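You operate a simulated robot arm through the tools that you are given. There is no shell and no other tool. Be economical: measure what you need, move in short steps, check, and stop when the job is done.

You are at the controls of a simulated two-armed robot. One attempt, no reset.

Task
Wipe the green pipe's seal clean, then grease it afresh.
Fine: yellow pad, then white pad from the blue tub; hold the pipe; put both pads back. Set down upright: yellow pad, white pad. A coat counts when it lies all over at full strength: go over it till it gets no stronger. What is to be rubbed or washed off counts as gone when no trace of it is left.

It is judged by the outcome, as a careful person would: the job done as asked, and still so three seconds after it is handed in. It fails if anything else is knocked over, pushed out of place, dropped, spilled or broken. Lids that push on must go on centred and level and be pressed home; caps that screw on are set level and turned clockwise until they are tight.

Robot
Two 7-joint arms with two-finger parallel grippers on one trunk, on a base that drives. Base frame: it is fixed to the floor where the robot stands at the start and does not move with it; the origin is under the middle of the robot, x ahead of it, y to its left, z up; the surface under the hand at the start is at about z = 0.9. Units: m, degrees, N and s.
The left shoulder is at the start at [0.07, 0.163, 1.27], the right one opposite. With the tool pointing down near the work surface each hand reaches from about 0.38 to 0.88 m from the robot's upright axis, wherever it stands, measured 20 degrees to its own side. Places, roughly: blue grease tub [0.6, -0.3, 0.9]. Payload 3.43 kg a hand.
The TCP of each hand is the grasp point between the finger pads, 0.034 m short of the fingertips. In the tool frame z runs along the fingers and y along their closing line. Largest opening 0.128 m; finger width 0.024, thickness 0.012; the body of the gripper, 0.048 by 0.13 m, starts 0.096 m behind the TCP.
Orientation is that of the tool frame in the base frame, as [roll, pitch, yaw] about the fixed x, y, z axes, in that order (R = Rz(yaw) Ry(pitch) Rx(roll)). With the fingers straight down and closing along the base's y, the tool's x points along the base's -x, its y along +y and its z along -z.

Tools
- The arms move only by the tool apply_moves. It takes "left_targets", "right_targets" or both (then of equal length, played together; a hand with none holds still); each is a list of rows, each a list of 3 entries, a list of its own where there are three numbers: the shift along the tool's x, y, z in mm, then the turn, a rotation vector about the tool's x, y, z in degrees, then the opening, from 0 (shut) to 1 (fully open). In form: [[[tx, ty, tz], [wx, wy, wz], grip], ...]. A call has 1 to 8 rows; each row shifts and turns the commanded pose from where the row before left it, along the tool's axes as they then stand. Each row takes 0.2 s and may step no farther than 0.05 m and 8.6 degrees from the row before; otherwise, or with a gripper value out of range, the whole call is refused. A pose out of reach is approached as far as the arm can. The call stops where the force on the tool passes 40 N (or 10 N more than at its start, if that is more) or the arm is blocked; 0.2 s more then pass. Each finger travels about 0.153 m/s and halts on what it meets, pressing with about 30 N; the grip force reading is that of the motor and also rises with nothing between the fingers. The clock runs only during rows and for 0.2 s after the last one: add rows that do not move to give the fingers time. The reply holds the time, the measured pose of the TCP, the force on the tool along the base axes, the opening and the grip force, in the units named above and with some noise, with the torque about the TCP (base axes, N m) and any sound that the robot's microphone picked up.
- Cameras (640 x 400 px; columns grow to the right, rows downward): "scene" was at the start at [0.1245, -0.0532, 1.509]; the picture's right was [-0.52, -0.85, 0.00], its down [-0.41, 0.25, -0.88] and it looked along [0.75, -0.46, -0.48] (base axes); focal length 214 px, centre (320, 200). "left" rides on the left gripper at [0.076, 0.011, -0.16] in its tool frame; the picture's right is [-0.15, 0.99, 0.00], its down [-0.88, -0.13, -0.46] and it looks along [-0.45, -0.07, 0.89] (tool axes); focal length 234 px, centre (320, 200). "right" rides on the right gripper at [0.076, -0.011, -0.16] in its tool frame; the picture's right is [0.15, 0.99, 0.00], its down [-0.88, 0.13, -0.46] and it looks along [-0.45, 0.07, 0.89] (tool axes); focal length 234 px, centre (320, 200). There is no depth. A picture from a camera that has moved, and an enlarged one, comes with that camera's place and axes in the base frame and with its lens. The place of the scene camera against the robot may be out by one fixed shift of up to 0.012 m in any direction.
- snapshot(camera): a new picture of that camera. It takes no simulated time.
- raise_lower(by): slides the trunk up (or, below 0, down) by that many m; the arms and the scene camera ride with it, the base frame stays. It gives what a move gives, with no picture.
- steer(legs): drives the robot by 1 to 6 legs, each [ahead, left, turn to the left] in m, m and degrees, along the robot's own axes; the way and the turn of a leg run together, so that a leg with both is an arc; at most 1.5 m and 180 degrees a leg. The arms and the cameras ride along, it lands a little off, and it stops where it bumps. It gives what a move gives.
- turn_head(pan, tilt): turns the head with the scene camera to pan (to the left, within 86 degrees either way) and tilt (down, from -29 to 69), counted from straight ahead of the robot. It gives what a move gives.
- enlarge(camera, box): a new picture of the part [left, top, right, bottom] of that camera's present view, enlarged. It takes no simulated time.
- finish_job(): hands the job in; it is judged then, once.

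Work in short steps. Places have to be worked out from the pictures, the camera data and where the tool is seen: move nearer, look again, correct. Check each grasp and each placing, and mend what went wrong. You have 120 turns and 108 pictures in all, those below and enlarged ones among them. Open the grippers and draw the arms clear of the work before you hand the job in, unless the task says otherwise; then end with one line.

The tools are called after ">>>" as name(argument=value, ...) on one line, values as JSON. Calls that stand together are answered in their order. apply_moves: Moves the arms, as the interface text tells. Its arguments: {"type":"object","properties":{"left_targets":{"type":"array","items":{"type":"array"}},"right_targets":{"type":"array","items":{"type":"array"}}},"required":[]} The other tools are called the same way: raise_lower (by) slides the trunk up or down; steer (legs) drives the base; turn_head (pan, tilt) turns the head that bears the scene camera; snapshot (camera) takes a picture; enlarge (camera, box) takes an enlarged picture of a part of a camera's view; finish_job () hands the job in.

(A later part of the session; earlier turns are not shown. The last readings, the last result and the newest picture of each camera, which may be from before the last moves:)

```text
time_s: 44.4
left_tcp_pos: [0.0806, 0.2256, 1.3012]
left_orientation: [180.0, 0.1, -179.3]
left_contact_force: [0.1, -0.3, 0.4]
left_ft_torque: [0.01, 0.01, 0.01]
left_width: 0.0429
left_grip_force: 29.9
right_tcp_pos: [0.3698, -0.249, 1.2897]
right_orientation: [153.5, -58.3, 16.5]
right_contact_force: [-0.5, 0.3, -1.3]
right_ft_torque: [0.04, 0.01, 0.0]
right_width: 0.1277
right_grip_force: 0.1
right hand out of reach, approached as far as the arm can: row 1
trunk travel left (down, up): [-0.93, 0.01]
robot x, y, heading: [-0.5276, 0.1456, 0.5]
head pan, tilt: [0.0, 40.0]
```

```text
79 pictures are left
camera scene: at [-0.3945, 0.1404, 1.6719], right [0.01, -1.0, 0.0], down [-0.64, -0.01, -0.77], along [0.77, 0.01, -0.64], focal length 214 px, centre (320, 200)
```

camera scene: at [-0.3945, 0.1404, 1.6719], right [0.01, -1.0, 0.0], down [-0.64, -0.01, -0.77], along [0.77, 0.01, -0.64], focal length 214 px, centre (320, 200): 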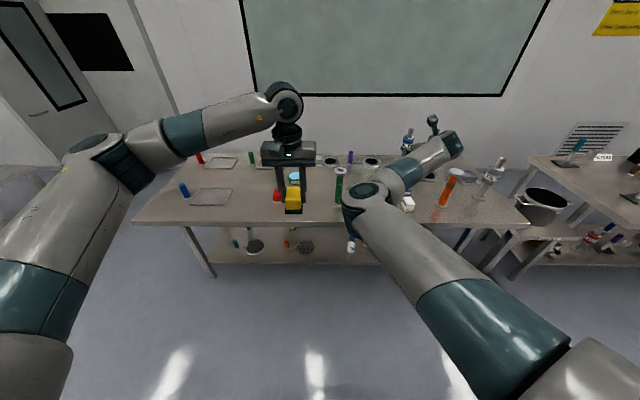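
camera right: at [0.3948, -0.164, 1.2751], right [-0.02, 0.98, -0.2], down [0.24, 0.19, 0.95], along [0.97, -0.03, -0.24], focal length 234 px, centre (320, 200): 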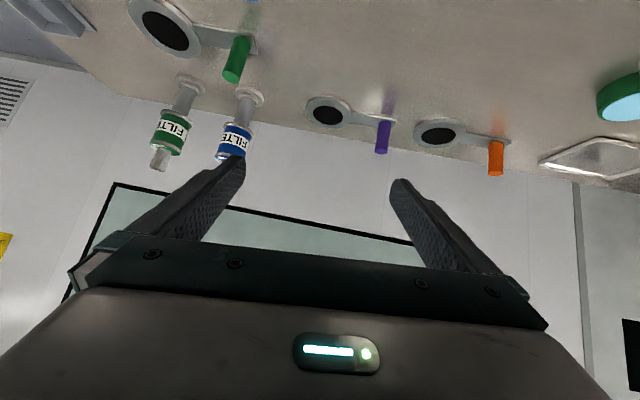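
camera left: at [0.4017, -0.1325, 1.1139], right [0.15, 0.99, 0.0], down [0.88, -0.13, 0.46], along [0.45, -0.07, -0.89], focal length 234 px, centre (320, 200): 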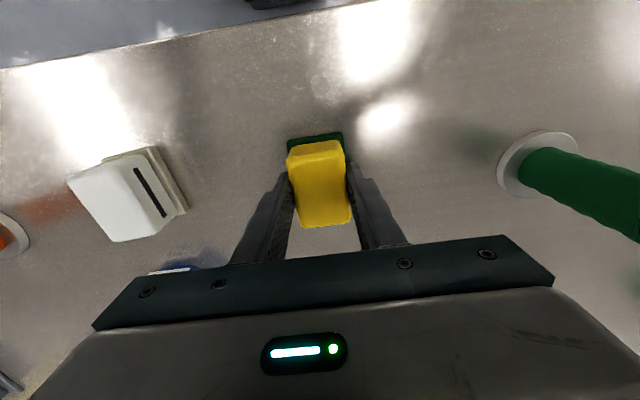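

The camera is now above the hand, which suits holding. I'll see how far left it goes in this posture.

>>> apply_moves(right_targets=[[[0, -30, 0], [0, 0, 0], 1], [[0, -30, 0], [0, 0, 0], 1], [[0, -30, 0], [0, 0, 0], 1], [[0, -30, 0], [0, 0, 0], 1], [[-10, -30, 0], [4, 0, -2], 1], [[-10, -30, 0], [4, 0, -2], 1], [[-10, -30, 0], [4, 0, -2], 1], [[-10, -30, 0], [4, 0, -2], 1]])

>>> snapshot(camera="scene")

```text
time_s: 46.4
left_tcp_pos: [0.0816, 0.2263, 1.3013]
left_orientation: [-179.9, 0.2, -179.4]
left_contact_force: [-0.1, -0.4, -0.3]
left_ft_torque: [-0.02, 0.0, 0.03]
left_width: 0.043
left_grip_force: 30.4
right_tcp_pos: [0.3731, -0.072, 1.2304]
right_orientation: [154.4, -56.3, 29.3]
right_contact_force: [0.6, -0.9, 0.9]
right_ft_torque: [0.02, -0.01, -0.03]
right_width: 0.128
right_grip_force: 0.0
right hand out of reach, approached as far as the arm can: row 8
trunk travel left (down, up): [-0.93, 0.01]
robot x, y, heading: [-0.5259, 0.1447, 0.5]
head pan, tilt: [0.0, 40.0]
stopped in row 8 (right hand): the arm was blocked; the commanded pose is now the measured one
```

```text
78 pictures are left
camera scene: at [-0.3937, 0.1407, 1.6718], right [0.01, -1.0, 0.0], down [-0.64, -0.01, -0.77], along [0.77, 0.01, -0.64], focal length 214 px, centre (320, 200)
```

scene: 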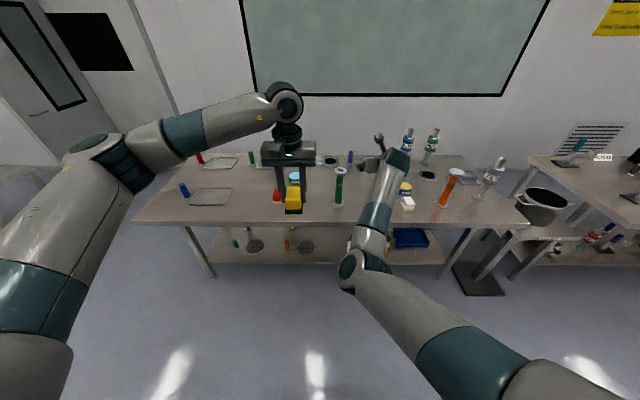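

Much better: it points forward and 30° down. I'll level the closing axis with a roll, then bring it back and down to see whether it still follows.

>>> apply_moves(right_targets=[[[0, 0, 0], [0, 0, 8], 1], [[0, 0, 0], [0, 0, 8], 1], [[-30, 0, -11.6], [0, 0, 0], 1], [[-30, 0, -11.6], [0, 0, 0], 1], [[-30, 0, -11.6], [0, 0, 0], 1], [[-30, 0, -11.6], [0, 0, 0], 1], [[-30, 0, -11.6], [0, 0, 0], 1], [[-30, 0, -11.6], [0, 0, 0], 1]])

>>> snapshot(camera="scene")

```text
time_s: 48.4
left_tcp_pos: [0.0812, 0.2256, 1.3015]
left_orientation: [180.0, 0.2, -179.4]
left_contact_force: [0.2, 0.1, -0.7]
left_ft_torque: [-0.05, 0.01, 0.01]
left_width: 0.0429
left_grip_force: 29.4
right_tcp_pos: [0.3547, -0.1116, 1.229]
right_orientation: [176.2, -61.0, 0.1]
right_contact_force: [0.1, 0.0, -0.1]
right_ft_torque: [0.02, 0.01, -0.01]
right_width: 0.1277
right_grip_force: 0.0
right hand out of reach, approached as far as the arm can: row 4, 5, 6, 7, 8
trunk travel left (down, up): [-0.93, 0.01]
robot x, y, heading: [-0.5319, 0.1448, 0.5]
head pan, tilt: [0.0, 40.0]
stopped in row 8 (right hand): the arm was blocked; the commanded pose is now the measured one
```

```text
77 pictures are left
camera scene: at [-0.3939, 0.1406, 1.6718], right [0.01, -1.0, 0.0], down [-0.64, -0.01, -0.77], along [0.77, 0.01, -0.64], focal length 214 px, centre (320, 200)
```

scene: 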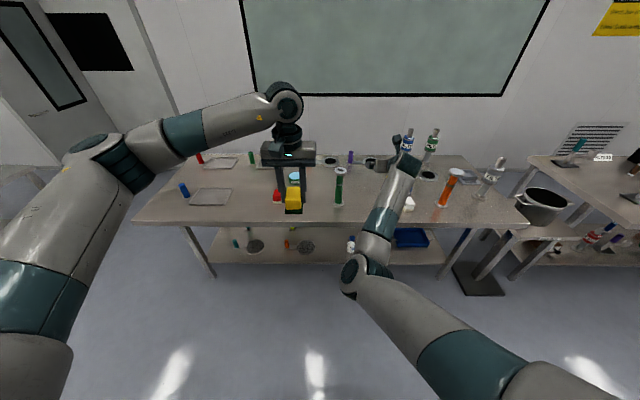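

The upper arm is at its inward limit, so the elbow must swivel. I'll back off a bit, stretch straight again, and roll well past the wrist limits to turn the upper arm.

>>> steer(legs=[[-0.2, 0, 0]])

>>> apply_moves(right_targets=[[[0, 10, 30], [0, 0, -8], 1], [[0, 10, 35], [0, 0, -8], 1], [[0, 10, 35], [0, 0, -8], 1], [[0, 10, 35], [0, 0, -8], 1], [[0, 10, 35], [0, 0, -8], 1], [[0, 0, 35], [0, 0, -8], 1], [[0, 0, 30], [0, 0, -8], 1], [[0, 0, 30], [0, 0, -8], 1]])

>>> apply_moves(right_targets=[[[0, 0, 0], [0, 0, -8.5], 1], [[0, 0, 0], [0, 0, -8.5], 1], [[0, 0, 0], [0, 0, -8.5], 1], [[0, 0, 0], [0, 0, -8.5], 1], [[0, 0, 0], [0, 0, -8.5], 1], [[0, 0, 0], [0, 0, -8.5], 1], [[0, 0, 0], [0, 0, -8.5], 1], [[0, 0, 0], [0, 0, -8.5], 1]])

>>> snapshot(camera="scene")

```text
time_s: 50.0
left_tcp_pos: [-0.0731, 0.2291, 1.3054]
left_orientation: [-180.0, 0.3, -178.3]
left_contact_force: [-0.3, -0.4, -0.3]
left_ft_torque: [0.01, -0.05, 0.01]
left_width: 0.0432
left_grip_force: 29.8
right_tcp_pos: [0.2078, -0.1048, 1.2333]
right_orientation: [176.0, -61.2, 1.1]
right_contact_force: [-0.3, 0.3, -0.2]
right_ft_torque: [0.0, 0.0, 0.05]
right_width: 0.1283
right_grip_force: 0.0
trunk travel left (down, up): [-0.93, 0.01]
robot x, y, heading: [-0.6736, 0.1369, 1.5]
head pan, tilt: [0.0, 40.0]
stopped in leg 1: the robot was blocked; the commanded pose is now the measured one
```

```text
time_s: 51.9
left_tcp_pos: [-0.0673, 0.2312, 1.3004]
left_orientation: [-179.9, 0.0, -178.3]
left_contact_force: [-0.1, 0.2, -1.2]
left_ft_torque: [0.0, 0.05, 0.01]
left_width: 0.0429
left_grip_force: 30.0
right_tcp_pos: [0.3495, -0.1196, 1.1317]
right_orientation: [123.0, -27.4, 69.9]
right_contact_force: [-0.8, -0.5, -0.2]
right_ft_torque: [-0.03, 0.02, -0.01]
right_width: 0.1277
right_grip_force: 0.1
right hand out of reach, approached as far as the arm can: row 5, 6, 7, 8
trunk travel left (down, up): [-0.93, 0.01]
robot x, y, heading: [-0.6754, 0.1361, 1.6]
head pan, tilt: [0.0, 40.0]
```

```text
time_s: 53.6
left_tcp_pos: [-0.0694, 0.2304, 1.3023]
left_orientation: [-179.9, 0.1, -178.2]
left_contact_force: [-0.3, -0.5, -0.3]
left_ft_torque: [-0.02, -0.02, 0.0]
left_width: 0.0431
left_grip_force: 29.9
right_tcp_pos: [0.3484, -0.118, 1.13]
right_orientation: [125.5, 33.4, 108.1]
right_contact_force: [0.4, 0.3, 0.3]
right_ft_torque: [0.0, -0.02, -0.01]
right_width: 0.128
right_grip_force: 0.1
trunk travel left (down, up): [-0.93, 0.01]
robot x, y, heading: [-0.6751, 0.1409, 1.8]
head pan, tilt: [0.0, 40.0]
```

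```text
76 pictures are left
camera scene: at [-0.5417, 0.1357, 1.6718], right [0.03, -1.0, 0.0], down [-0.64, -0.02, -0.77], along [0.77, 0.02, -0.64], focal length 214 px, centre (320, 200)
```

scene: 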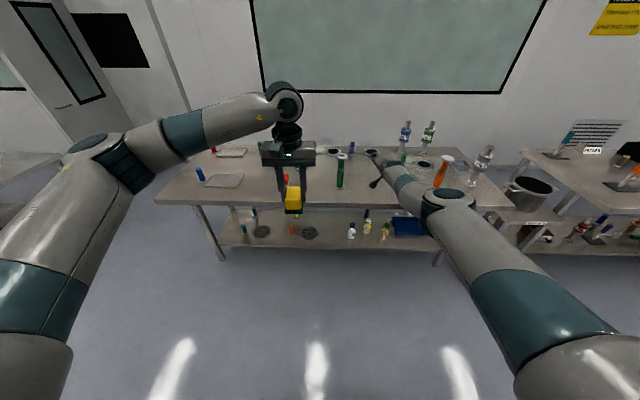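

The base met something behind at x≈-0.67, so I'll stay ahead of that from now on. I'll continue rolling.

>>> apply_moves(right_targets=[[[0, 0, 0], [0, 0, -8.5], 1], [[0, 0, 0], [0, 0, -8.5], 1], [[0, 0, 0], [0, 0, -8.5], 1], [[0, 0, 0], [0, 0, -8.5], 1], [[0, 0, 0], [0, 0, -8.5], 1], [[0, 0, 0], [0, 0, -8.5], 1], [[0, 0, 0], [0, 0, -8.5], 1], [[0, 0, 0], [0, 0, -8.5], 1]])

>>> snapshot(camera="scene")

```text
time_s: 55.5
left_tcp_pos: [-0.0683, 0.2316, 1.3016]
left_orientation: [-179.8, 0.0, -178.1]
left_contact_force: [-0.2, 0.5, -0.9]
left_ft_torque: [0.01, 0.0, -0.03]
left_width: 0.0431
left_grip_force: 30.2
right_tcp_pos: [0.3468, -0.1113, 1.1294]
right_orientation: [-156.9, 58.5, -158.4]
right_contact_force: [-0.2, -0.1, -0.8]
right_ft_torque: [-0.01, -0.02, -0.06]
right_width: 0.128
right_grip_force: 0.1
right hand out of reach, approached as far as the arm can: row 7, 8
trunk travel left (down, up): [-0.93, 0.01]
robot x, y, heading: [-0.6775, 0.1395, 1.5]
head pan, tilt: [0.0, 40.0]
```

```text
75 pictures are left
camera scene: at [-0.5419, 0.1361, 1.6718], right [0.03, -1.0, 0.0], down [-0.64, -0.02, -0.77], along [0.77, 0.02, -0.64], focal length 214 px, centre (320, 200)
```

scene: 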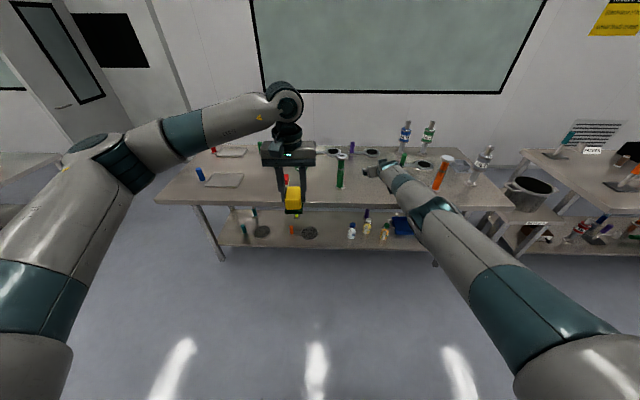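

The elbow hinge has turned: the disc now faces left, so the elbow should drop down when bent. I'll unroll slightly and retract.

>>> apply_moves(right_targets=[[[0, 0, -10], [0, 0, 6], 1], [[0, 0, -30], [0, 0, 6], 1], [[0, 0, -30], [0, 0, 6], 1], [[0, 0, -30], [0, 0, 0], 1], [[0, 0, -30], [0, 0, 0], 1], [[0, 0, -30], [0, 0, 0], 1]])

>>> snapshot(camera="scene")

```text
time_s: 56.9
left_tcp_pos: [-0.0683, 0.2313, 1.3022]
left_orientation: [-179.9, 0.1, -178.3]
left_contact_force: [-0.6, -0.2, -1.2]
left_ft_torque: [-0.02, 0.01, -0.04]
left_width: 0.0432
left_grip_force: 29.5
right_tcp_pos: [0.3559, -0.1005, 1.1659]
right_orientation: [170.9, 60.6, 165.5]
right_contact_force: [-0.3, 0.2, 0.2]
right_ft_torque: [-0.02, -0.01, -0.02]
right_width: 0.1278
right_grip_force: 0.1
right hand out of reach, approached as far as the arm can: row 1, 2, 3, 4, 5, 6
trunk travel left (down, up): [-0.93, 0.01]
robot x, y, heading: [-0.6724, 0.1393, 1.6]
head pan, tilt: [0.0, 40.0]
```

```text
74 pictures are left
camera scene: at [-0.5421, 0.1361, 1.6718], right [0.03, -1.0, 0.0], down [-0.64, -0.02, -0.77], along [0.77, 0.02, -0.64], focal length 214 px, centre (320, 200)
```

scene: 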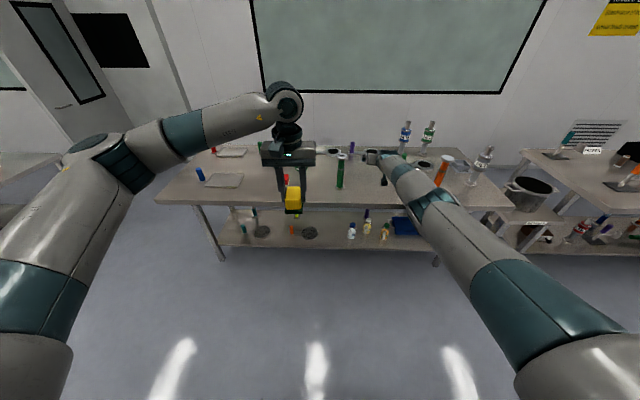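

The wrist is still lagging at its roll limit. I'll unroll more while moving up and back so the elbow can fold downward.

>>> apply_moves(right_targets=[[[-5, 0, 0], [0, 0, 8], 1], [[-10, 0, 0], [0, 0, 8], 1], [[-25, 0, -10], [0, 0, 8], 1], [[-25, 0, -20], [0, 0, 8], 1], [[-25, 0, -25], [0, 0, 8], 1], [[-25, 0, -30], [0, 0, 8], 1], [[-20, 0, -30], [0, 0, 0], 1], [[-15, 0, -30], [0, 0, 0], 1]])

>>> snapshot(camera="scene")

```text
time_s: 58.6
left_tcp_pos: [-0.0693, 0.23, 1.3022]
left_orientation: [-180.0, 0.0, -178.2]
left_contact_force: [-0.3, 0.6, -1.2]
left_ft_torque: [-0.02, -0.01, 0.02]
left_width: 0.0434
left_grip_force: 30.2
right_tcp_pos: [0.3498, -0.169, 1.3423]
right_orientation: [124.9, 31.8, 105.8]
right_contact_force: [-0.6, -0.5, -0.6]
right_ft_torque: [0.03, 0.01, -0.01]
right_width: 0.128
right_grip_force: 0.0
right hand out of reach, approached as far as the arm can: row 2, 4, 5, 6, 7, 8
trunk travel left (down, up): [-0.93, 0.01]
robot x, y, heading: [-0.6744, 0.1378, 1.5]
head pan, tilt: [0.0, 40.0]
```

```text
73 pictures are left
camera scene: at [-0.5426, 0.1356, 1.6718], right [0.03, -1.0, 0.0], down [-0.64, -0.02, -0.77], along [0.77, 0.02, -0.64], focal length 214 px, centre (320, 200)
```

scene: 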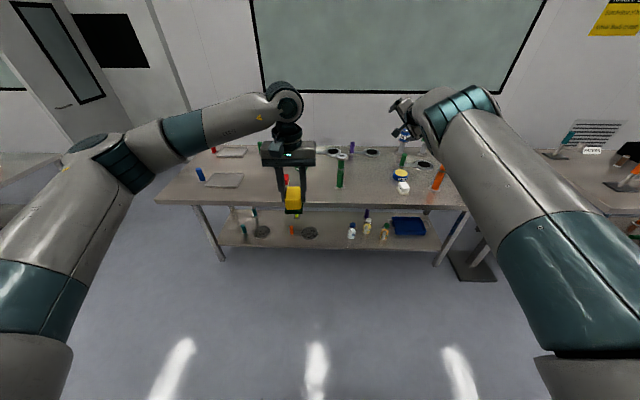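

Excellent: the elbow is now up and outward, mirroring the left arm. I'll retract and roll the hand so its camera is on top.

>>> apply_moves(right_targets=[[[0, 0, -30], [0, 0, 8], 1], [[0, 0, -30], [0, 0, 8], 1], [[0, 0, -30], [0, 0, 8], 1], [[0, 0, -30], [0, 0, 8], 1], [[0, 0, -30], [0, 0, 8], 1], [[0, 0, 0], [0, 0, 8], 1], [[0, 0, 0], [0, 0, 8], 1], [[0, 0, 0], [0, 0, 8], 1]])

>>> apply_moves(right_targets=[[[0, 0, 0], [0, 0, 8], 1], [[0, 0, 0], [0, 0, 8], 1], [[0, 0, 0], [0, 0, 8], 1], [[0, 0, 0], [0, 0, 8], 1], [[0, 0, 0], [0, 0, 8], 1], [[0, 0, 0], [0, 0, 8], 1], [[0, 0, 0], [0, 0, 8], 1], [[0, 0, 0], [0, 0, 5], 1]])

>>> snapshot(camera="scene")

```text
time_s: 60.5
left_tcp_pos: [-0.0695, 0.2315, 1.3026]
left_orientation: [-179.9, 0.1, -178.1]
left_contact_force: [0.3, 0.4, -0.6]
left_ft_torque: [-0.05, 0.0, 0.04]
left_width: 0.043
left_grip_force: 30.0
right_tcp_pos: [0.2537, -0.1533, 1.4262]
right_orientation: [122.0, -23.5, 71.9]
right_contact_force: [-0.5, 0.2, 0.3]
right_ft_torque: [0.0, -0.03, 0.03]
right_width: 0.1278
right_grip_force: 0.0
right hand out of reach, approached as far as the arm can: row 1, 2, 3
trunk travel left (down, up): [-0.93, 0.01]
robot x, y, heading: [-0.6772, 0.1358, 1.6]
head pan, tilt: [0.0, 40.0]
```

```text
time_s: 62.2
left_tcp_pos: [-0.0687, 0.2305, 1.3017]
left_orientation: [-179.9, 0.1, -178.2]
left_contact_force: [0.5, 0.2, -1.5]
left_ft_torque: [-0.01, -0.01, 0.02]
left_width: 0.0431
left_grip_force: 30.1
right_tcp_pos: [0.2549, -0.1554, 1.4251]
right_orientation: [176.7, -60.8, -0.5]
right_contact_force: [0.1, -0.7, 0.5]
right_ft_torque: [0.0, -0.03, -0.01]
right_width: 0.1281
right_grip_force: 0.1
trunk travel left (down, up): [-0.93, 0.01]
robot x, y, heading: [-0.672, 0.1349, 1.6]
head pan, tilt: [0.0, 40.0]
```

```text
72 pictures are left
camera scene: at [-0.542, 0.1358, 1.6718], right [0.03, -1.0, 0.0], down [-0.64, -0.02, -0.77], along [0.77, 0.02, -0.64], focal length 214 px, centre (320, 200)
```

scene: 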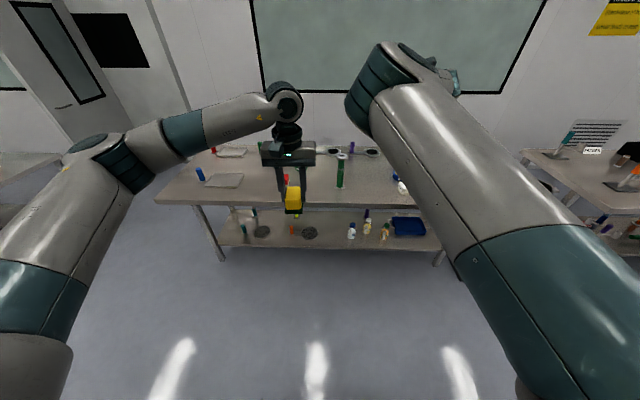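

The elbow is up now. I'll move the hand down and left and watch the posture.

>>> apply_moves(right_targets=[[[-26, -15, 14.6], [0, 0, 0], 1], [[-26, -15, 14.6], [0, 0, 0], 1], [[-26, -15, 14.6], [0, 0, 0], 1], [[-26, -15, 14.6], [0, 0, 0], 1], [[-26, -15, 14.6], [0, 0, 0], 1], [[-26, -15, 14.6], [0, 0, 0], 1], [[-26, -15, 14.6], [0, 0, 0], 1]])

>>> snapshot(camera="scene")

```text
time_s: 63.9
left_tcp_pos: [-0.0666, 0.2303, 1.3025]
left_orientation: [-179.9, 0.0, -178.2]
left_contact_force: [-0.7, 0.6, 0.0]
left_ft_torque: [0.01, 0.06, 0.0]
left_width: 0.0431
left_grip_force: 30.3
right_tcp_pos: [0.2622, -0.0548, 1.2132]
right_orientation: [176.3, -61.0, 0.1]
right_contact_force: [0.8, 0.1, -0.5]
right_ft_torque: [0.0, 0.03, 0.01]
right_width: 0.1278
right_grip_force: 0.1
trunk travel left (down, up): [-0.93, 0.01]
robot x, y, heading: [-0.6717, 0.1347, 1.6]
head pan, tilt: [0.0, 40.0]
```

```text
71 pictures are left
camera scene: at [-0.5408, 0.1359, 1.6718], right [0.03, -1.0, 0.0], down [-0.64, -0.02, -0.77], along [0.77, 0.02, -0.64], focal length 214 px, centre (320, 200)
```

scene: 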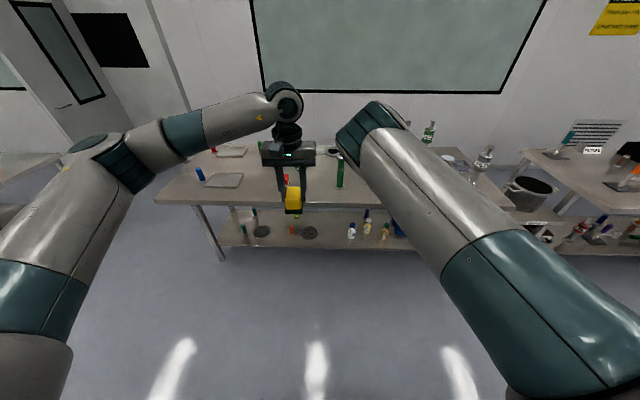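

No limits so far. I'll continue: back, down and left.

>>> apply_moves(right_targets=[[[-34, -12, -10], [0, 0, 0], 1], [[-34, -12, -10], [0, 0, 0], 1], [[-34, -12, -10], [0, 0, 0], 1], [[-34, -12, -10], [0, 0, 0], 1], [[-34, -12, -10], [0, 0, 0], 1], [[-34, -12, -10], [0, 0, 0], 1]])

>>> snapshot(camera="scene")

```text
time_s: 65.2
left_tcp_pos: [-0.0676, 0.2299, 1.3009]
left_orientation: [-179.9, 0.1, -178.3]
left_contact_force: [0.3, -0.2, -1.0]
left_ft_torque: [0.05, 0.03, -0.01]
left_width: 0.0432
left_grip_force: 30.2
right_tcp_pos: [0.2552, -0.0825, 1.1222]
right_orientation: [177.2, -59.6, -0.2]
right_contact_force: [-0.5, -0.2, -0.2]
right_ft_torque: [-0.01, -0.04, 0.0]
right_width: 0.1278
right_grip_force: 0.0
right hand out of reach, approached as far as the arm can: row 1, 2, 3, 4, 5, 6
trunk travel left (down, up): [-0.93, 0.01]
robot x, y, heading: [-0.6726, 0.1326, 1.8]
head pan, tilt: [0.0, 40.0]
```

```text
70 pictures are left
camera scene: at [-0.5409, 0.1353, 1.6718], right [0.03, -1.0, 0.0], down [-0.64, -0.02, -0.77], along [0.77, 0.02, -0.64], focal length 214 px, centre (320, 200)
```

scene: 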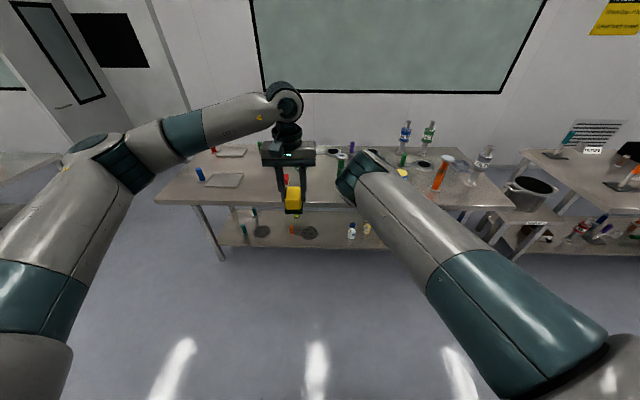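

The upper arm is at its inward limit again, because unrolling near-straight undid the swivel. I'll reverse those moves to get back to the elbow-right state, then fold without rolling.

>>> apply_moves(right_targets=[[[36, 8, -20], [0, 0, 0], 1], [[36, 8, -20], [0, 0, 0], 1], [[36, 8, -20], [0, 0, 0], 1], [[36, 8, -20], [0, 0, 0], 1], [[36, 10, -20], [0, 0, 0], 1], [[36, 10, -20], [0, 0, 0], 1], [[36, 10, -20], [0, 0, 0], 1], [[20, 8, -10], [0, 0, 0], 1]])

>>> apply_moves(right_targets=[[[0, 0, 0], [0, 0, -8.5], 1], [[0, 0, 0], [0, 0, -8.5], 1], [[0, 0, 0], [0, 0, -8.5], 1], [[0, 0, 0], [0, 0, -8.5], 1], [[0, 0, 0], [0, 0, -8.5], 1], [[0, 0, 0], [0, 0, -8.5], 1], [[0, 0, 0], [0, 0, -8.5], 1], [[0, 0, 0], [0, 0, -8.5], 1]])

>>> apply_moves(right_targets=[[[0, 0, 0], [0, 0, -8.5], 1], [[0, 0, 0], [0, 0, -8.5], 1], [[0, 0, 20], [0, 0, -8.5], 1], [[0, 0, 30], [0, 0, -8.5], 1], [[0, 0, 30], [0, 0, -8.5], 1], [[0, 0, 30], [0, 0, -8.5], 1], [[0, 0, 0], [0, 0, -8.5], 1], [[0, 0, 0], [0, 0, -8.5], 1]])

>>> snapshot(camera="scene")

```text
time_s: 67.0
left_tcp_pos: [-0.0693, 0.2293, 1.3026]
left_orientation: [-179.9, 0.1, -178.2]
left_contact_force: [0.1, 0.2, 0.0]
left_ft_torque: [0.0, 0.01, 0.02]
left_width: 0.0431
left_grip_force: 30.1
right_tcp_pos: [0.2498, -0.141, 1.4349]
right_orientation: [176.4, -60.9, -0.1]
right_contact_force: [-0.2, -0.1, 0.3]
right_ft_torque: [-0.03, -0.03, -0.02]
right_width: 0.128
right_grip_force: 0.0
trunk travel left (down, up): [-0.93, 0.01]
robot x, y, heading: [-0.676, 0.1371, 2.0]
head pan, tilt: [0.0, 40.0]
```

```text
time_s: 68.8
left_tcp_pos: [-0.0679, 0.2307, 1.3011]
left_orientation: [-179.9, 0.1, -178.2]
left_contact_force: [0.2, -0.3, -0.1]
left_ft_torque: [-0.02, 0.02, -0.02]
left_width: 0.0434
left_grip_force: 30.5
right_tcp_pos: [0.2508, -0.1428, 1.4337]
right_orientation: [120.6, -17.2, 75.9]
right_contact_force: [0.7, 0.6, -0.7]
right_ft_torque: [-0.03, 0.01, 0.0]
right_width: 0.1277
right_grip_force: 0.1
trunk travel left (down, up): [-0.93, 0.01]
robot x, y, heading: [-0.6754, 0.1379, 1.8]
head pan, tilt: [0.0, 40.0]
```

```text
time_s: 70.7
left_tcp_pos: [-0.0683, 0.2311, 1.3018]
left_orientation: [-179.9, 0.1, -178.2]
left_contact_force: [0.5, 0.3, -0.8]
left_ft_torque: [-0.01, -0.01, -0.01]
left_width: 0.043
left_grip_force: 29.9
right_tcp_pos: [0.3459, -0.1471, 1.381]
right_orientation: [129.7, 40.6, 114.3]
right_contact_force: [-0.2, -0.4, 0.6]
right_ft_torque: [0.0, 0.01, -0.03]
right_width: 0.128
right_grip_force: 0.1
trunk travel left (down, up): [-0.93, 0.01]
robot x, y, heading: [-0.6721, 0.1365, 1.9]
head pan, tilt: [0.0, 40.0]
```

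```text
69 pictures are left
camera scene: at [-0.5424, 0.1363, 1.6719], right [0.03, -1.0, 0.0], down [-0.64, -0.02, -0.77], along [0.77, 0.02, -0.64], focal length 214 px, centre (320, 200)
```

scene: 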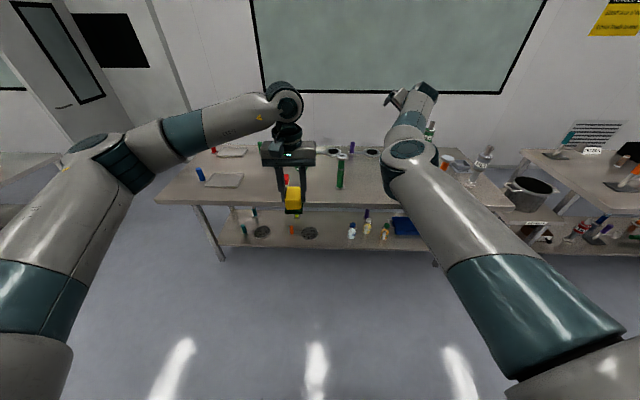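

The hinge disc is on top, so the elbow is left again. I'll keep rolling negative into saturation until the hinge has turned over.

>>> apply_moves(right_targets=[[[0, 0, 0], [0, 0, -8.5], 1], [[0, 0, 0], [0, 0, -8.5], 1], [[0, 0, 0], [0, 0, -8.5], 1], [[0, 0, 0], [0, 0, -8.5], 1], [[0, 0, 0], [0, 0, -8.5], 1], [[0, 0, 0], [0, 0, -8.5], 1], [[0, 0, 0], [0, 0, -8.5], 1], [[0, 0, 0], [0, 0, -8.5], 1]])

>>> snapshot(camera="scene")

```text
time_s: 72.5
left_tcp_pos: [-0.0696, 0.2325, 1.3027]
left_orientation: [-179.8, 0.2, -178.2]
left_contact_force: [-0.1, 0.3, -0.2]
left_ft_torque: [-0.02, -0.03, 0.02]
left_width: 0.0431
left_grip_force: 29.8
right_tcp_pos: [0.3727, -0.047, 1.3497]
right_orientation: [-138.2, 53.5, -142.2]
right_contact_force: [0.1, 0.1, -0.6]
right_ft_torque: [0.03, -0.04, -0.01]
right_width: 0.1279
right_grip_force: 0.1
right hand out of reach, approached as far as the arm can: row 4, 5, 6, 7, 8
trunk travel left (down, up): [-0.93, 0.01]
robot x, y, heading: [-0.6758, 0.1373, 1.6]
head pan, tilt: [0.0, 40.0]
```

```text
68 pictures are left
camera scene: at [-0.543, 0.1375, 1.672], right [0.03, -1.0, 0.0], down [-0.64, -0.02, -0.77], along [0.77, 0.02, -0.64], focal length 214 px, centre (320, 200)
```

scene: 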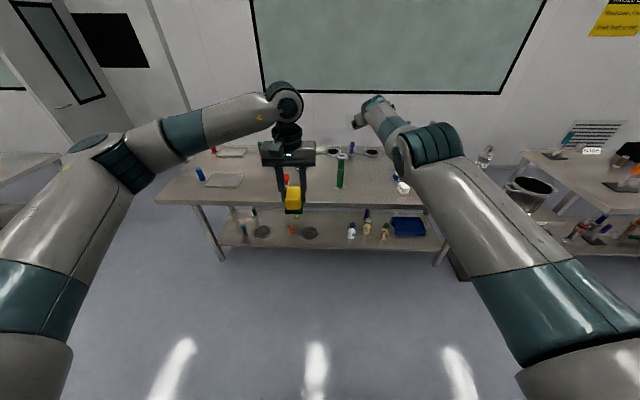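

The elbow is now on the right with the forearm folding left. I'll fold it further, back and left, with only slight unroll.

>>> apply_moves(right_targets=[[[2, 19, -21], [0, 0, 3], 1], [[2, 19, -21], [0, 0, 3], 1], [[2, 19, -21], [0, 0, 3], 1], [[2, 15, -25], [0, 0, 3], 1], [[2, 12, -28], [0, 0, 3], 1], [[2, 12, -28], [0, 0, 3], 1]])

>>> snapshot(camera="scene")

```text
time_s: 73.8
left_tcp_pos: [-0.0684, 0.2311, 1.3012]
left_orientation: [-179.9, 0.1, -178.2]
left_contact_force: [1.1, 0.4, -0.8]
left_ft_torque: [0.0, -0.01, 0.0]
left_width: 0.043
left_grip_force: 30.1
right_tcp_pos: [0.3443, 0.0875, 1.3749]
right_orientation: [-164.2, 62.5, -172.7]
right_contact_force: [0.2, -0.4, 0.7]
right_ft_torque: [0.04, 0.01, -0.02]
right_width: 0.128
right_grip_force: 0.0
right hand out of reach, approached as far as the arm can: row 1, 2, 3, 4, 5, 6
trunk travel left (down, up): [-0.93, 0.01]
robot x, y, heading: [-0.6691, 0.1362, 1.7]
head pan, tilt: [0.0, 40.0]
```

```text
67 pictures are left
camera scene: at [-0.5423, 0.1369, 1.6718], right [0.03, -1.0, 0.0], down [-0.64, -0.02, -0.77], along [0.77, 0.02, -0.64], focal length 214 px, centre (320, 200)
```

scene: 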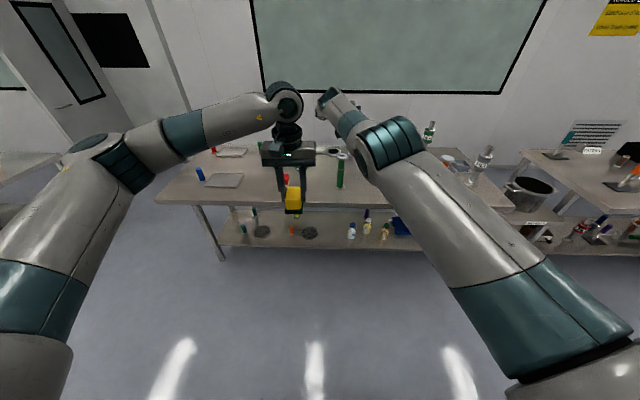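

The elbow is up-right now. I'll fold by moving the hand down and back.

>>> apply_moves(right_targets=[[[31, 0, -7], [0, 0, 0], 1], [[31, 0, -7], [0, 0, 0], 1], [[31, 0, -7], [0, 0, 0], 1], [[31, 0, -7], [0, 0, 0], 1], [[31, 0, -7], [0, 0, 0], 1], [[31, 0, -7], [0, 0, 0], 1]])

>>> snapshot(camera="scene")

```text
time_s: 75.2
left_tcp_pos: [-0.0682, 0.2308, 1.3025]
left_orientation: [-179.9, 0.0, -178.2]
left_contact_force: [-0.3, 0.3, -0.7]
left_ft_torque: [0.02, -0.02, 0.0]
left_width: 0.0432
left_grip_force: 30.5
right_tcp_pos: [0.3248, 0.1175, 1.2206]
right_orientation: [-164.1, 62.5, -172.5]
right_contact_force: [0.5, 0.4, 0.0]
right_ft_torque: [0.0, -0.04, 0.0]
right_width: 0.1277
right_grip_force: 0.0
right hand out of reach, approached as far as the arm can: row 1, 2, 3, 4, 5, 6
trunk travel left (down, up): [-0.93, 0.01]
robot x, y, heading: [-0.6729, 0.1366, 1.6]
head pan, tilt: [0.0, 40.0]
```

```text
66 pictures are left
camera scene: at [-0.5415, 0.1359, 1.6718], right [0.03, -1.0, 0.0], down [-0.64, -0.02, -0.77], along [0.77, 0.02, -0.64], focal length 214 px, centre (320, 200)
```

scene: 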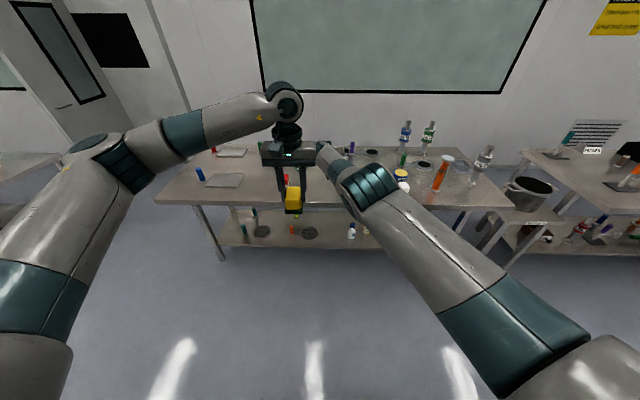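

Good posture: elbow up with the forearm down-left. I'll retract along X with a mild unroll to free the wrist.

>>> apply_moves(right_targets=[[[0, 0, -5], [0, 0, 6], 1], [[5, 0, -20], [0, 0, 6], 1], [[8, 0, -30], [0, 0, 4], 1], [[8, 0, -35], [0, 0, 4], 1], [[8, 0, -35], [0, 0, 4], 1], [[8, 0, -35], [0, 0, 4], 1]])

>>> snapshot(camera="scene")

```text
time_s: 76.6
left_tcp_pos: [-0.0701, 0.2349, 1.302]
left_orientation: [179.7, -0.2, -178.3]
left_contact_force: [-3.9, 4.1, -0.5]
left_ft_torque: [-0.24, -0.25, -0.12]
left_width: 0.0428
left_grip_force: 29.9
right_tcp_pos: [0.2973, 0.1832, 1.2351]
right_orientation: [149.3, 58.5, 134.1]
right_contact_force: [0.4, -0.8, -0.2]
right_ft_torque: [0.02, 0.0, -0.02]
right_width: 0.1278
right_grip_force: 0.1
right hand out of reach, approached as far as the arm can: row 1, 2, 3, 4, 5, 6
trunk travel left (down, up): [-0.93, 0.01]
robot x, y, heading: [-0.6728, 0.141, 1.7]
head pan, tilt: [0.0, 40.0]
stopped in row 6 (left hand): the force on the tool passed its limit at 55 N (the readings are from after the stop); the commanded pose is now the measured one
```

```text
65 pictures are left
camera scene: at [-0.5422, 0.1364, 1.6718], right [0.03, -1.0, 0.0], down [-0.64, -0.02, -0.77], along [0.77, 0.02, -0.64], focal length 214 px, centre (320, 200)
```

scene: 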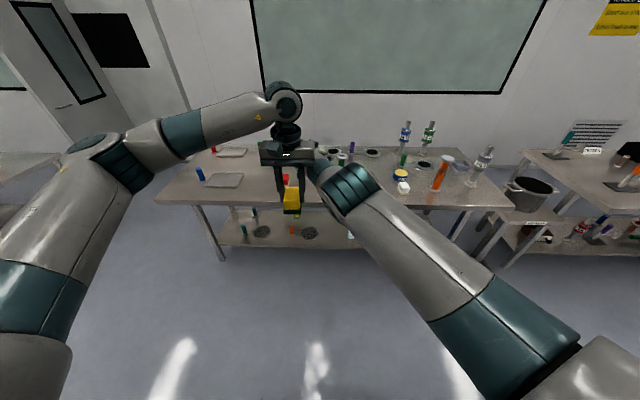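

The right forearm touched the left gripper. I'll separate them: left hand further left, right hand to the right.

>>> apply_moves(left_targets=[[[0, 40, 0], [0, 0, 0], 0.1], [[0, 40, 0], [0, 0, 0], 0.1], [[0, 40, 0], [0, 0, 0], 0.1], [[0, 30, 0], [0, 0, 0], 0.1]], right_targets=[[[-11, -27, 5], [0, 0, 0], 1], [[-11, -27, 5], [0, 0, 0], 1], [[-11, -27, 5], [0, 0, 0], 1], [[-11, -27, 5], [0, 0, 0], 1]])

>>> snapshot(camera="left")

>>> snapshot(camera="scene")

```text
time_s: 77.6
left_tcp_pos: [-0.0754, 0.3853, 1.3023]
left_orientation: [179.7, -0.2, -178.3]
left_contact_force: [0.2, 0.0, -0.8]
left_ft_torque: [0.05, 0.02, 0.03]
left_width: 0.0431
left_grip_force: 30.4
right_tcp_pos: [0.3358, 0.0778, 1.2296]
right_orientation: [149.4, 58.6, 134.2]
right_contact_force: [0.0, -0.1, 0.3]
right_ft_torque: [0.01, -0.02, -0.02]
right_width: 0.1281
right_grip_force: 0.0
right hand out of reach, approached as far as the arm can: row 1, 2, 3, 4
trunk travel left (down, up): [-0.93, 0.01]
robot x, y, heading: [-0.6719, 0.1364, 1.6]
head pan, tilt: [0.0, 40.0]
```

```text
64 pictures are left
camera left: at [-0.1517, 0.3936, 1.4619], right [0.12, 0.99, 0.0], down [0.89, -0.11, 0.45], along [0.45, -0.05, -0.89], focal length 234 px, centre (320, 200)
```

left: 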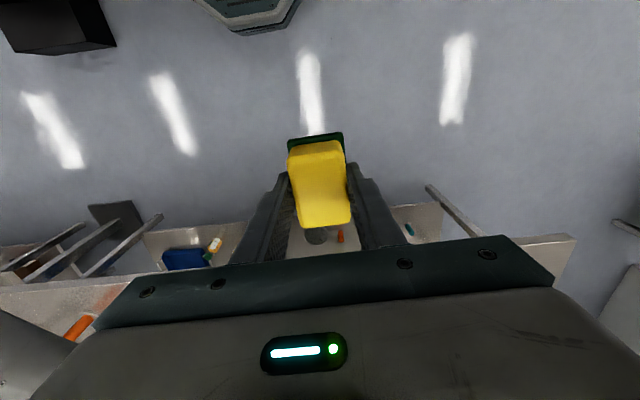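

```text
63 pictures are left
camera scene: at [-0.5419, 0.1362, 1.6718], right [0.03, -1.0, 0.0], down [-0.64, -0.02, -0.77], along [0.77, 0.02, -0.64], focal length 214 px, centre (320, 200)
```

scene: 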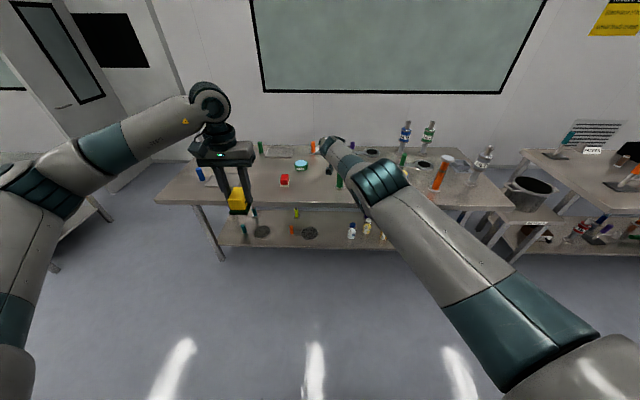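

The pad is still firmly seated. Now I'll unroll the right wrist in place and see when it comes free.

>>> apply_moves(right_targets=[[[0, 0, 0], [0, 0, 8], 1], [[0, 0, 0], [0, 0, 8], 1], [[0, 0, 0], [0, 0, 8], 1], [[0, 0, 0], [0, 0, 8], 1], [[0, 0, 0], [0, 0, 8], 1], [[0, 0, 0], [0, 0, 8], 1]])

>>> snapshot(camera="scene")

```text
time_s: 79.0
left_tcp_pos: [-0.0746, 0.3848, 1.3017]
left_orientation: [179.7, -0.1, -178.3]
left_contact_force: [-0.4, -0.5, -0.9]
left_ft_torque: [-0.02, 0.03, 0.01]
left_width: 0.0431
left_grip_force: 30.1
right_tcp_pos: [0.3358, 0.0792, 1.2296]
right_orientation: [118.8, 21.8, 90.5]
right_contact_force: [-0.4, 0.9, -0.7]
right_ft_torque: [0.01, 0.02, -0.01]
right_width: 0.128
right_grip_force: 0.1
trunk travel left (down, up): [-0.93, 0.01]
robot x, y, heading: [-0.6737, 0.1393, 1.5]
head pan, tilt: [0.0, 40.0]
```

```text
62 pictures are left
camera scene: at [-0.5419, 0.1358, 1.6718], right [0.03, -1.0, 0.0], down [-0.64, -0.02, -0.77], along [0.77, 0.02, -0.64], focal length 214 px, centre (320, 200)
```

scene: 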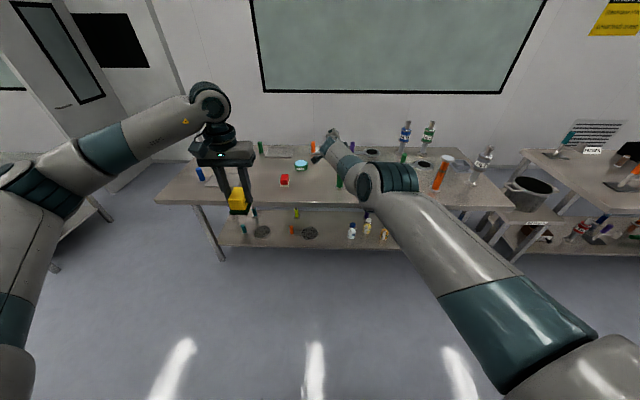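

It's free, with the elbow nicely out to the right. I'll retract while rolling on towards camera-up.

>>> apply_moves(right_targets=[[[0, 0, -30], [0, 0, 4], 1], [[0, 0, -30], [0, 0, 4], 1], [[0, 0, -30], [0, 0, 4], 1], [[0, 0, -30], [0, 0, 4], 1], [[0, 0, -30], [0, 0, 8], 1], [[0, 0, -20], [0, 0, 8], 1], [[0, 0, 0], [0, 0, 8], 1], [[0, 0, 0], [0, 0, 8], 1]])

>>> snapshot(camera="scene")

```text
time_s: 80.8
left_tcp_pos: [-0.0743, 0.3853, 1.3019]
left_orientation: [179.7, -0.1, -178.3]
left_contact_force: [-0.2, -0.4, -1.1]
left_ft_torque: [0.03, 0.02, -0.01]
left_width: 0.0429
left_grip_force: 29.3
right_tcp_pos: [0.3164, 0.1544, 1.2911]
right_orientation: [118.7, -20.8, 67.9]
right_contact_force: [0.3, -0.2, 0.8]
right_ft_torque: [0.01, 0.0, -0.03]
right_width: 0.128
right_grip_force: 0.0
right hand out of reach, approached as far as the arm can: row 1, 2, 3, 4, 5, 6
trunk travel left (down, up): [-0.93, 0.01]
robot x, y, heading: [-0.6748, 0.1391, 1.8]
head pan, tilt: [0.0, 40.0]
```

```text
61 pictures are left
camera scene: at [-0.5418, 0.1356, 1.6718], right [0.03, -1.0, 0.0], down [-0.64, -0.02, -0.77], along [0.77, 0.02, -0.64], focal length 214 px, centre (320, 200)
```

scene: 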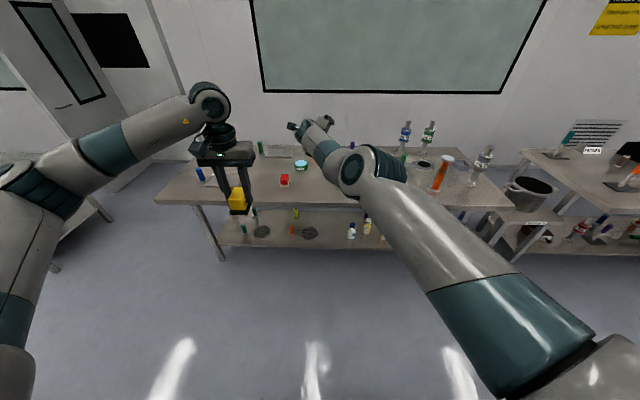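

It's pushing against something again. I'll turn the hand to point left, in line with the forearm, which is a fine direction for holding the pipe.

>>> apply_moves(right_targets=[[[0, 0, 0], [2.84, 6.56, -3.6], 1], [[0, 0, 0], [2.84, 6.56, -3.6], 1], [[0, 0, 0], [2.84, 6.56, -3.6], 1], [[0, 0, 0], [2.84, 6.56, -3.6], 1], [[0, 0, 0], [2.84, 6.56, -3.6], 1], [[0, 0, 0], [2.84, 6.56, -3.6], 1]])

>>> snapshot(camera="scene")

```text
time_s: 82.2
left_tcp_pos: [-0.0756, 0.3842, 1.3025]
left_orientation: [179.7, -0.3, -178.3]
left_contact_force: [0.3, 0.0, -0.4]
left_ft_torque: [0.0, -0.01, 0.04]
left_width: 0.0432
left_grip_force: 30.0
right_tcp_pos: [0.3243, 0.1631, 1.2821]
right_orientation: [118.5, -20.9, 116.1]
right_contact_force: [0.4, -0.3, 0.6]
right_ft_torque: [0.0, 0.02, 0.0]
right_width: 0.1279
right_grip_force: 0.0
right hand out of reach, approached as far as the arm can: row 1, 2, 3, 5, 6
trunk travel left (down, up): [-0.93, 0.01]
robot x, y, heading: [-0.6742, 0.1396, 1.6]
head pan, tilt: [0.0, 40.0]
```

```text
60 pictures are left
camera scene: at [-0.5418, 0.1345, 1.6718], right [0.03, -1.0, 0.0], down [-0.64, -0.02, -0.77], along [0.77, 0.02, -0.64], focal length 214 px, centre (320, 200)
```

scene: 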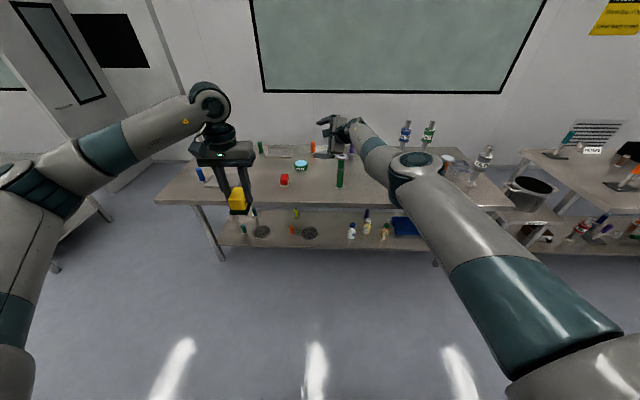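

The arm has hovered around full stretch, where the bend sense is ambiguous. New approach: bring the hand around to the right with the forearm bent, then rotate everything rigidly about the upper-arm axis so the forearm swings down beneath a raised elbow.

>>> apply_moves(right_targets=[[[-37, 2, -25], [-2.84, -6.56, 3.6], 1], [[-40, 6, -21], [-2.84, -6.56, 3.6], 1], [[-41, 9, -16], [-2.84, -6.56, 3.6], 1], [[-42, 12, -10], [-2.84, -6.56, 3.6], 1], [[-42, 15, -5], [-2.84, -6.56, 3.6], 1], [[-41, 18, 1], [-2.84, -6.56, 3.6], 1], [[-39, 21, 6], [-2.84, -6.56, 3.6], 1], [[-37, 22, 12], [-2.84, -6.56, 3.6], 1]])

>>> snapshot(camera="scene")

```text
time_s: 84.0
left_tcp_pos: [-0.0748, 0.385, 1.3029]
left_orientation: [179.7, -0.2, -178.3]
left_contact_force: [0.9, -0.2, -0.7]
left_ft_torque: [0.02, 0.01, -0.04]
left_width: 0.0432
left_grip_force: 30.0
right_tcp_pos: [0.3511, -0.1992, 1.2594]
right_orientation: [118.6, -20.8, 52.0]
right_contact_force: [-0.5, 0.8, -1.1]
right_ft_torque: [-0.04, 0.04, 0.04]
right_width: 0.1279
right_grip_force: 0.1
right hand out of reach, approached as far as the arm can: row 1, 2, 3, 4, 5, 7, 8
trunk travel left (down, up): [-0.93, 0.01]
robot x, y, heading: [-0.6722, 0.1395, 1.8]
head pan, tilt: [0.0, 40.0]
```

```text
59 pictures are left
camera scene: at [-0.541, 0.1353, 1.6718], right [0.03, -1.0, 0.0], down [-0.64, -0.02, -0.77], along [0.77, 0.02, -0.64], focal length 214 px, centre (320, 200)
```

scene: 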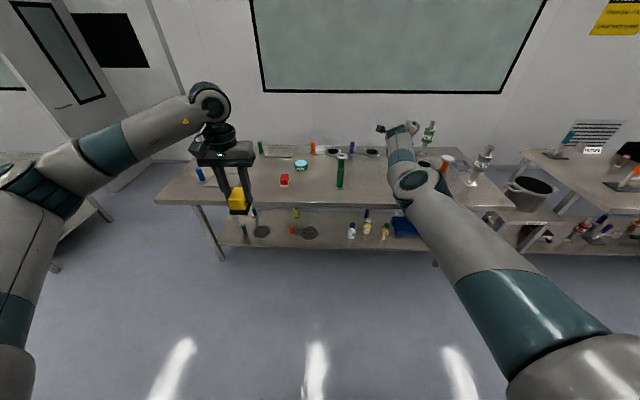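

I'll continue to the right and back, keeping the hand turned outward.

>>> apply_moves(right_targets=[[[-39, 10.5, -11.5], [-2.84, -6.56, 3.6], 1], [[-39, 13.4, -6.4], [-2.84, -6.56, 3.6], 1], [[-39, 16, -1.3], [-2.84, -6.56, 3.6], 1], [[-37.5, 18.4, 4], [-2.84, -6.56, 3.6], 1], [[-38, 16, -1], [0, 0, 0], 1], [[-38, 16, -1], [0, 0, 0], 1], [[-38, 16, -1], [0, 0, 0], 1], [[-38, 16, -1], [0, 0, 0], 1]])

>>> snapshot(camera="scene")

```text
time_s: 85.8
left_tcp_pos: [-0.0758, 0.3839, 1.3016]
left_orientation: [179.7, -0.1, -178.3]
left_contact_force: [0.0, -0.2, -1.2]
left_ft_torque: [0.02, 0.0, -0.01]
left_width: 0.043
left_grip_force: 30.3
right_tcp_pos: [0.0851, -0.3984, 1.2563]
right_orientation: [118.6, -20.9, 20.0]
right_contact_force: [-0.1, 0.1, 0.2]
right_ft_torque: [0.02, 0.0, 0.02]
right_width: 0.1278
right_grip_force: 0.0
trunk travel left (down, up): [-0.93, 0.01]
robot x, y, heading: [-0.6722, 0.1398, 1.9]
head pan, tilt: [0.0, 40.0]
```

```text
58 pictures are left
camera scene: at [-0.5429, 0.1346, 1.6719], right [0.03, -1.0, 0.0], down [-0.64, -0.02, -0.77], along [0.77, 0.02, -0.64], focal length 214 px, centre (320, 200)
```

scene: 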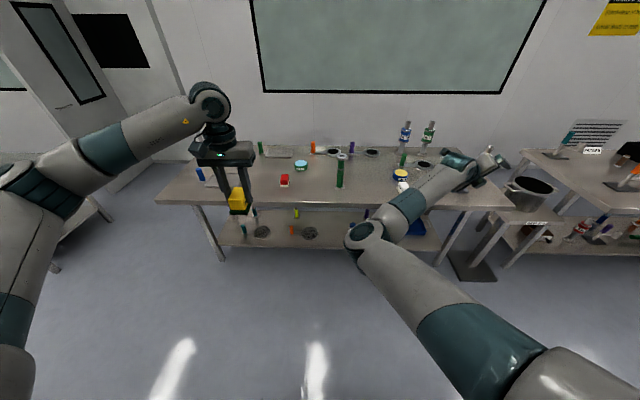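

The arm is free and bent about 80° to the right. Now I'll rotate rigidly about the upper-arm axis so the forearm swings from right to down.

>>> apply_moves(right_targets=[[[-29.3, -24.1, 16.3], [3.5, -2.6, 2.45], 1], [[-29.3, -24.1, 16.3], [3.5, -2.6, 2.45], 1], [[-29.3, -24.1, 16.3], [3.5, -2.6, 2.45], 1], [[-29.3, -24.1, 16.3], [3.5, -2.6, 2.45], 1], [[-29.3, -24.1, 16.3], [3.5, -2.6, 2.45], 1], [[-29.3, -24.1, 16.3], [3.5, -2.6, 2.45], 1], [[-29.3, -24.1, 16.3], [3.5, -2.6, 2.45], 1], [[-29.3, -24.1, 16.3], [3.5, -2.6, 2.45], 1]])

>>> snapshot(camera="scene")

```text
time_s: 87.6
left_tcp_pos: [-0.076, 0.3849, 1.3017]
left_orientation: [179.7, -0.2, -178.3]
left_contact_force: [-0.6, 0.0, -0.4]
left_ft_torque: [0.0, -0.02, -0.01]
left_width: 0.0434
left_grip_force: 30.3
right_tcp_pos: [-0.0456, -0.3668, 0.9644]
right_orientation: [157.6, -18.6, -10.0]
right_contact_force: [0.7, 0.1, -0.8]
right_ft_torque: [0.0, -0.03, 0.02]
right_width: 0.1278
right_grip_force: 0.2
trunk travel left (down, up): [-0.93, 0.01]
robot x, y, heading: [-0.6745, 0.1406, 1.8]
head pan, tilt: [0.0, 40.0]
```

```text
57 pictures are left
camera scene: at [-0.5423, 0.1354, 1.6719], right [0.03, -1.0, 0.0], down [-0.64, -0.02, -0.77], along [0.77, 0.02, -0.64], focal length 214 px, centre (320, 200)
```

scene: 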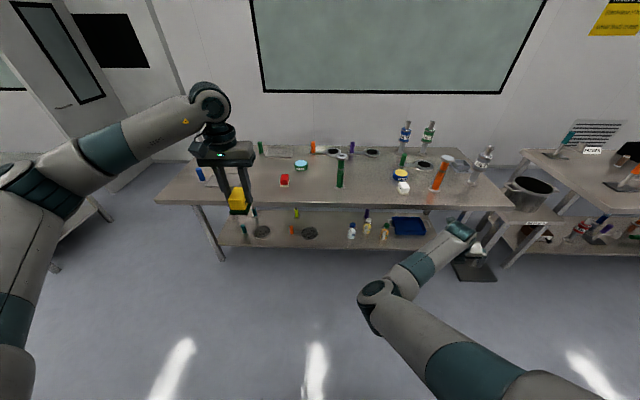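

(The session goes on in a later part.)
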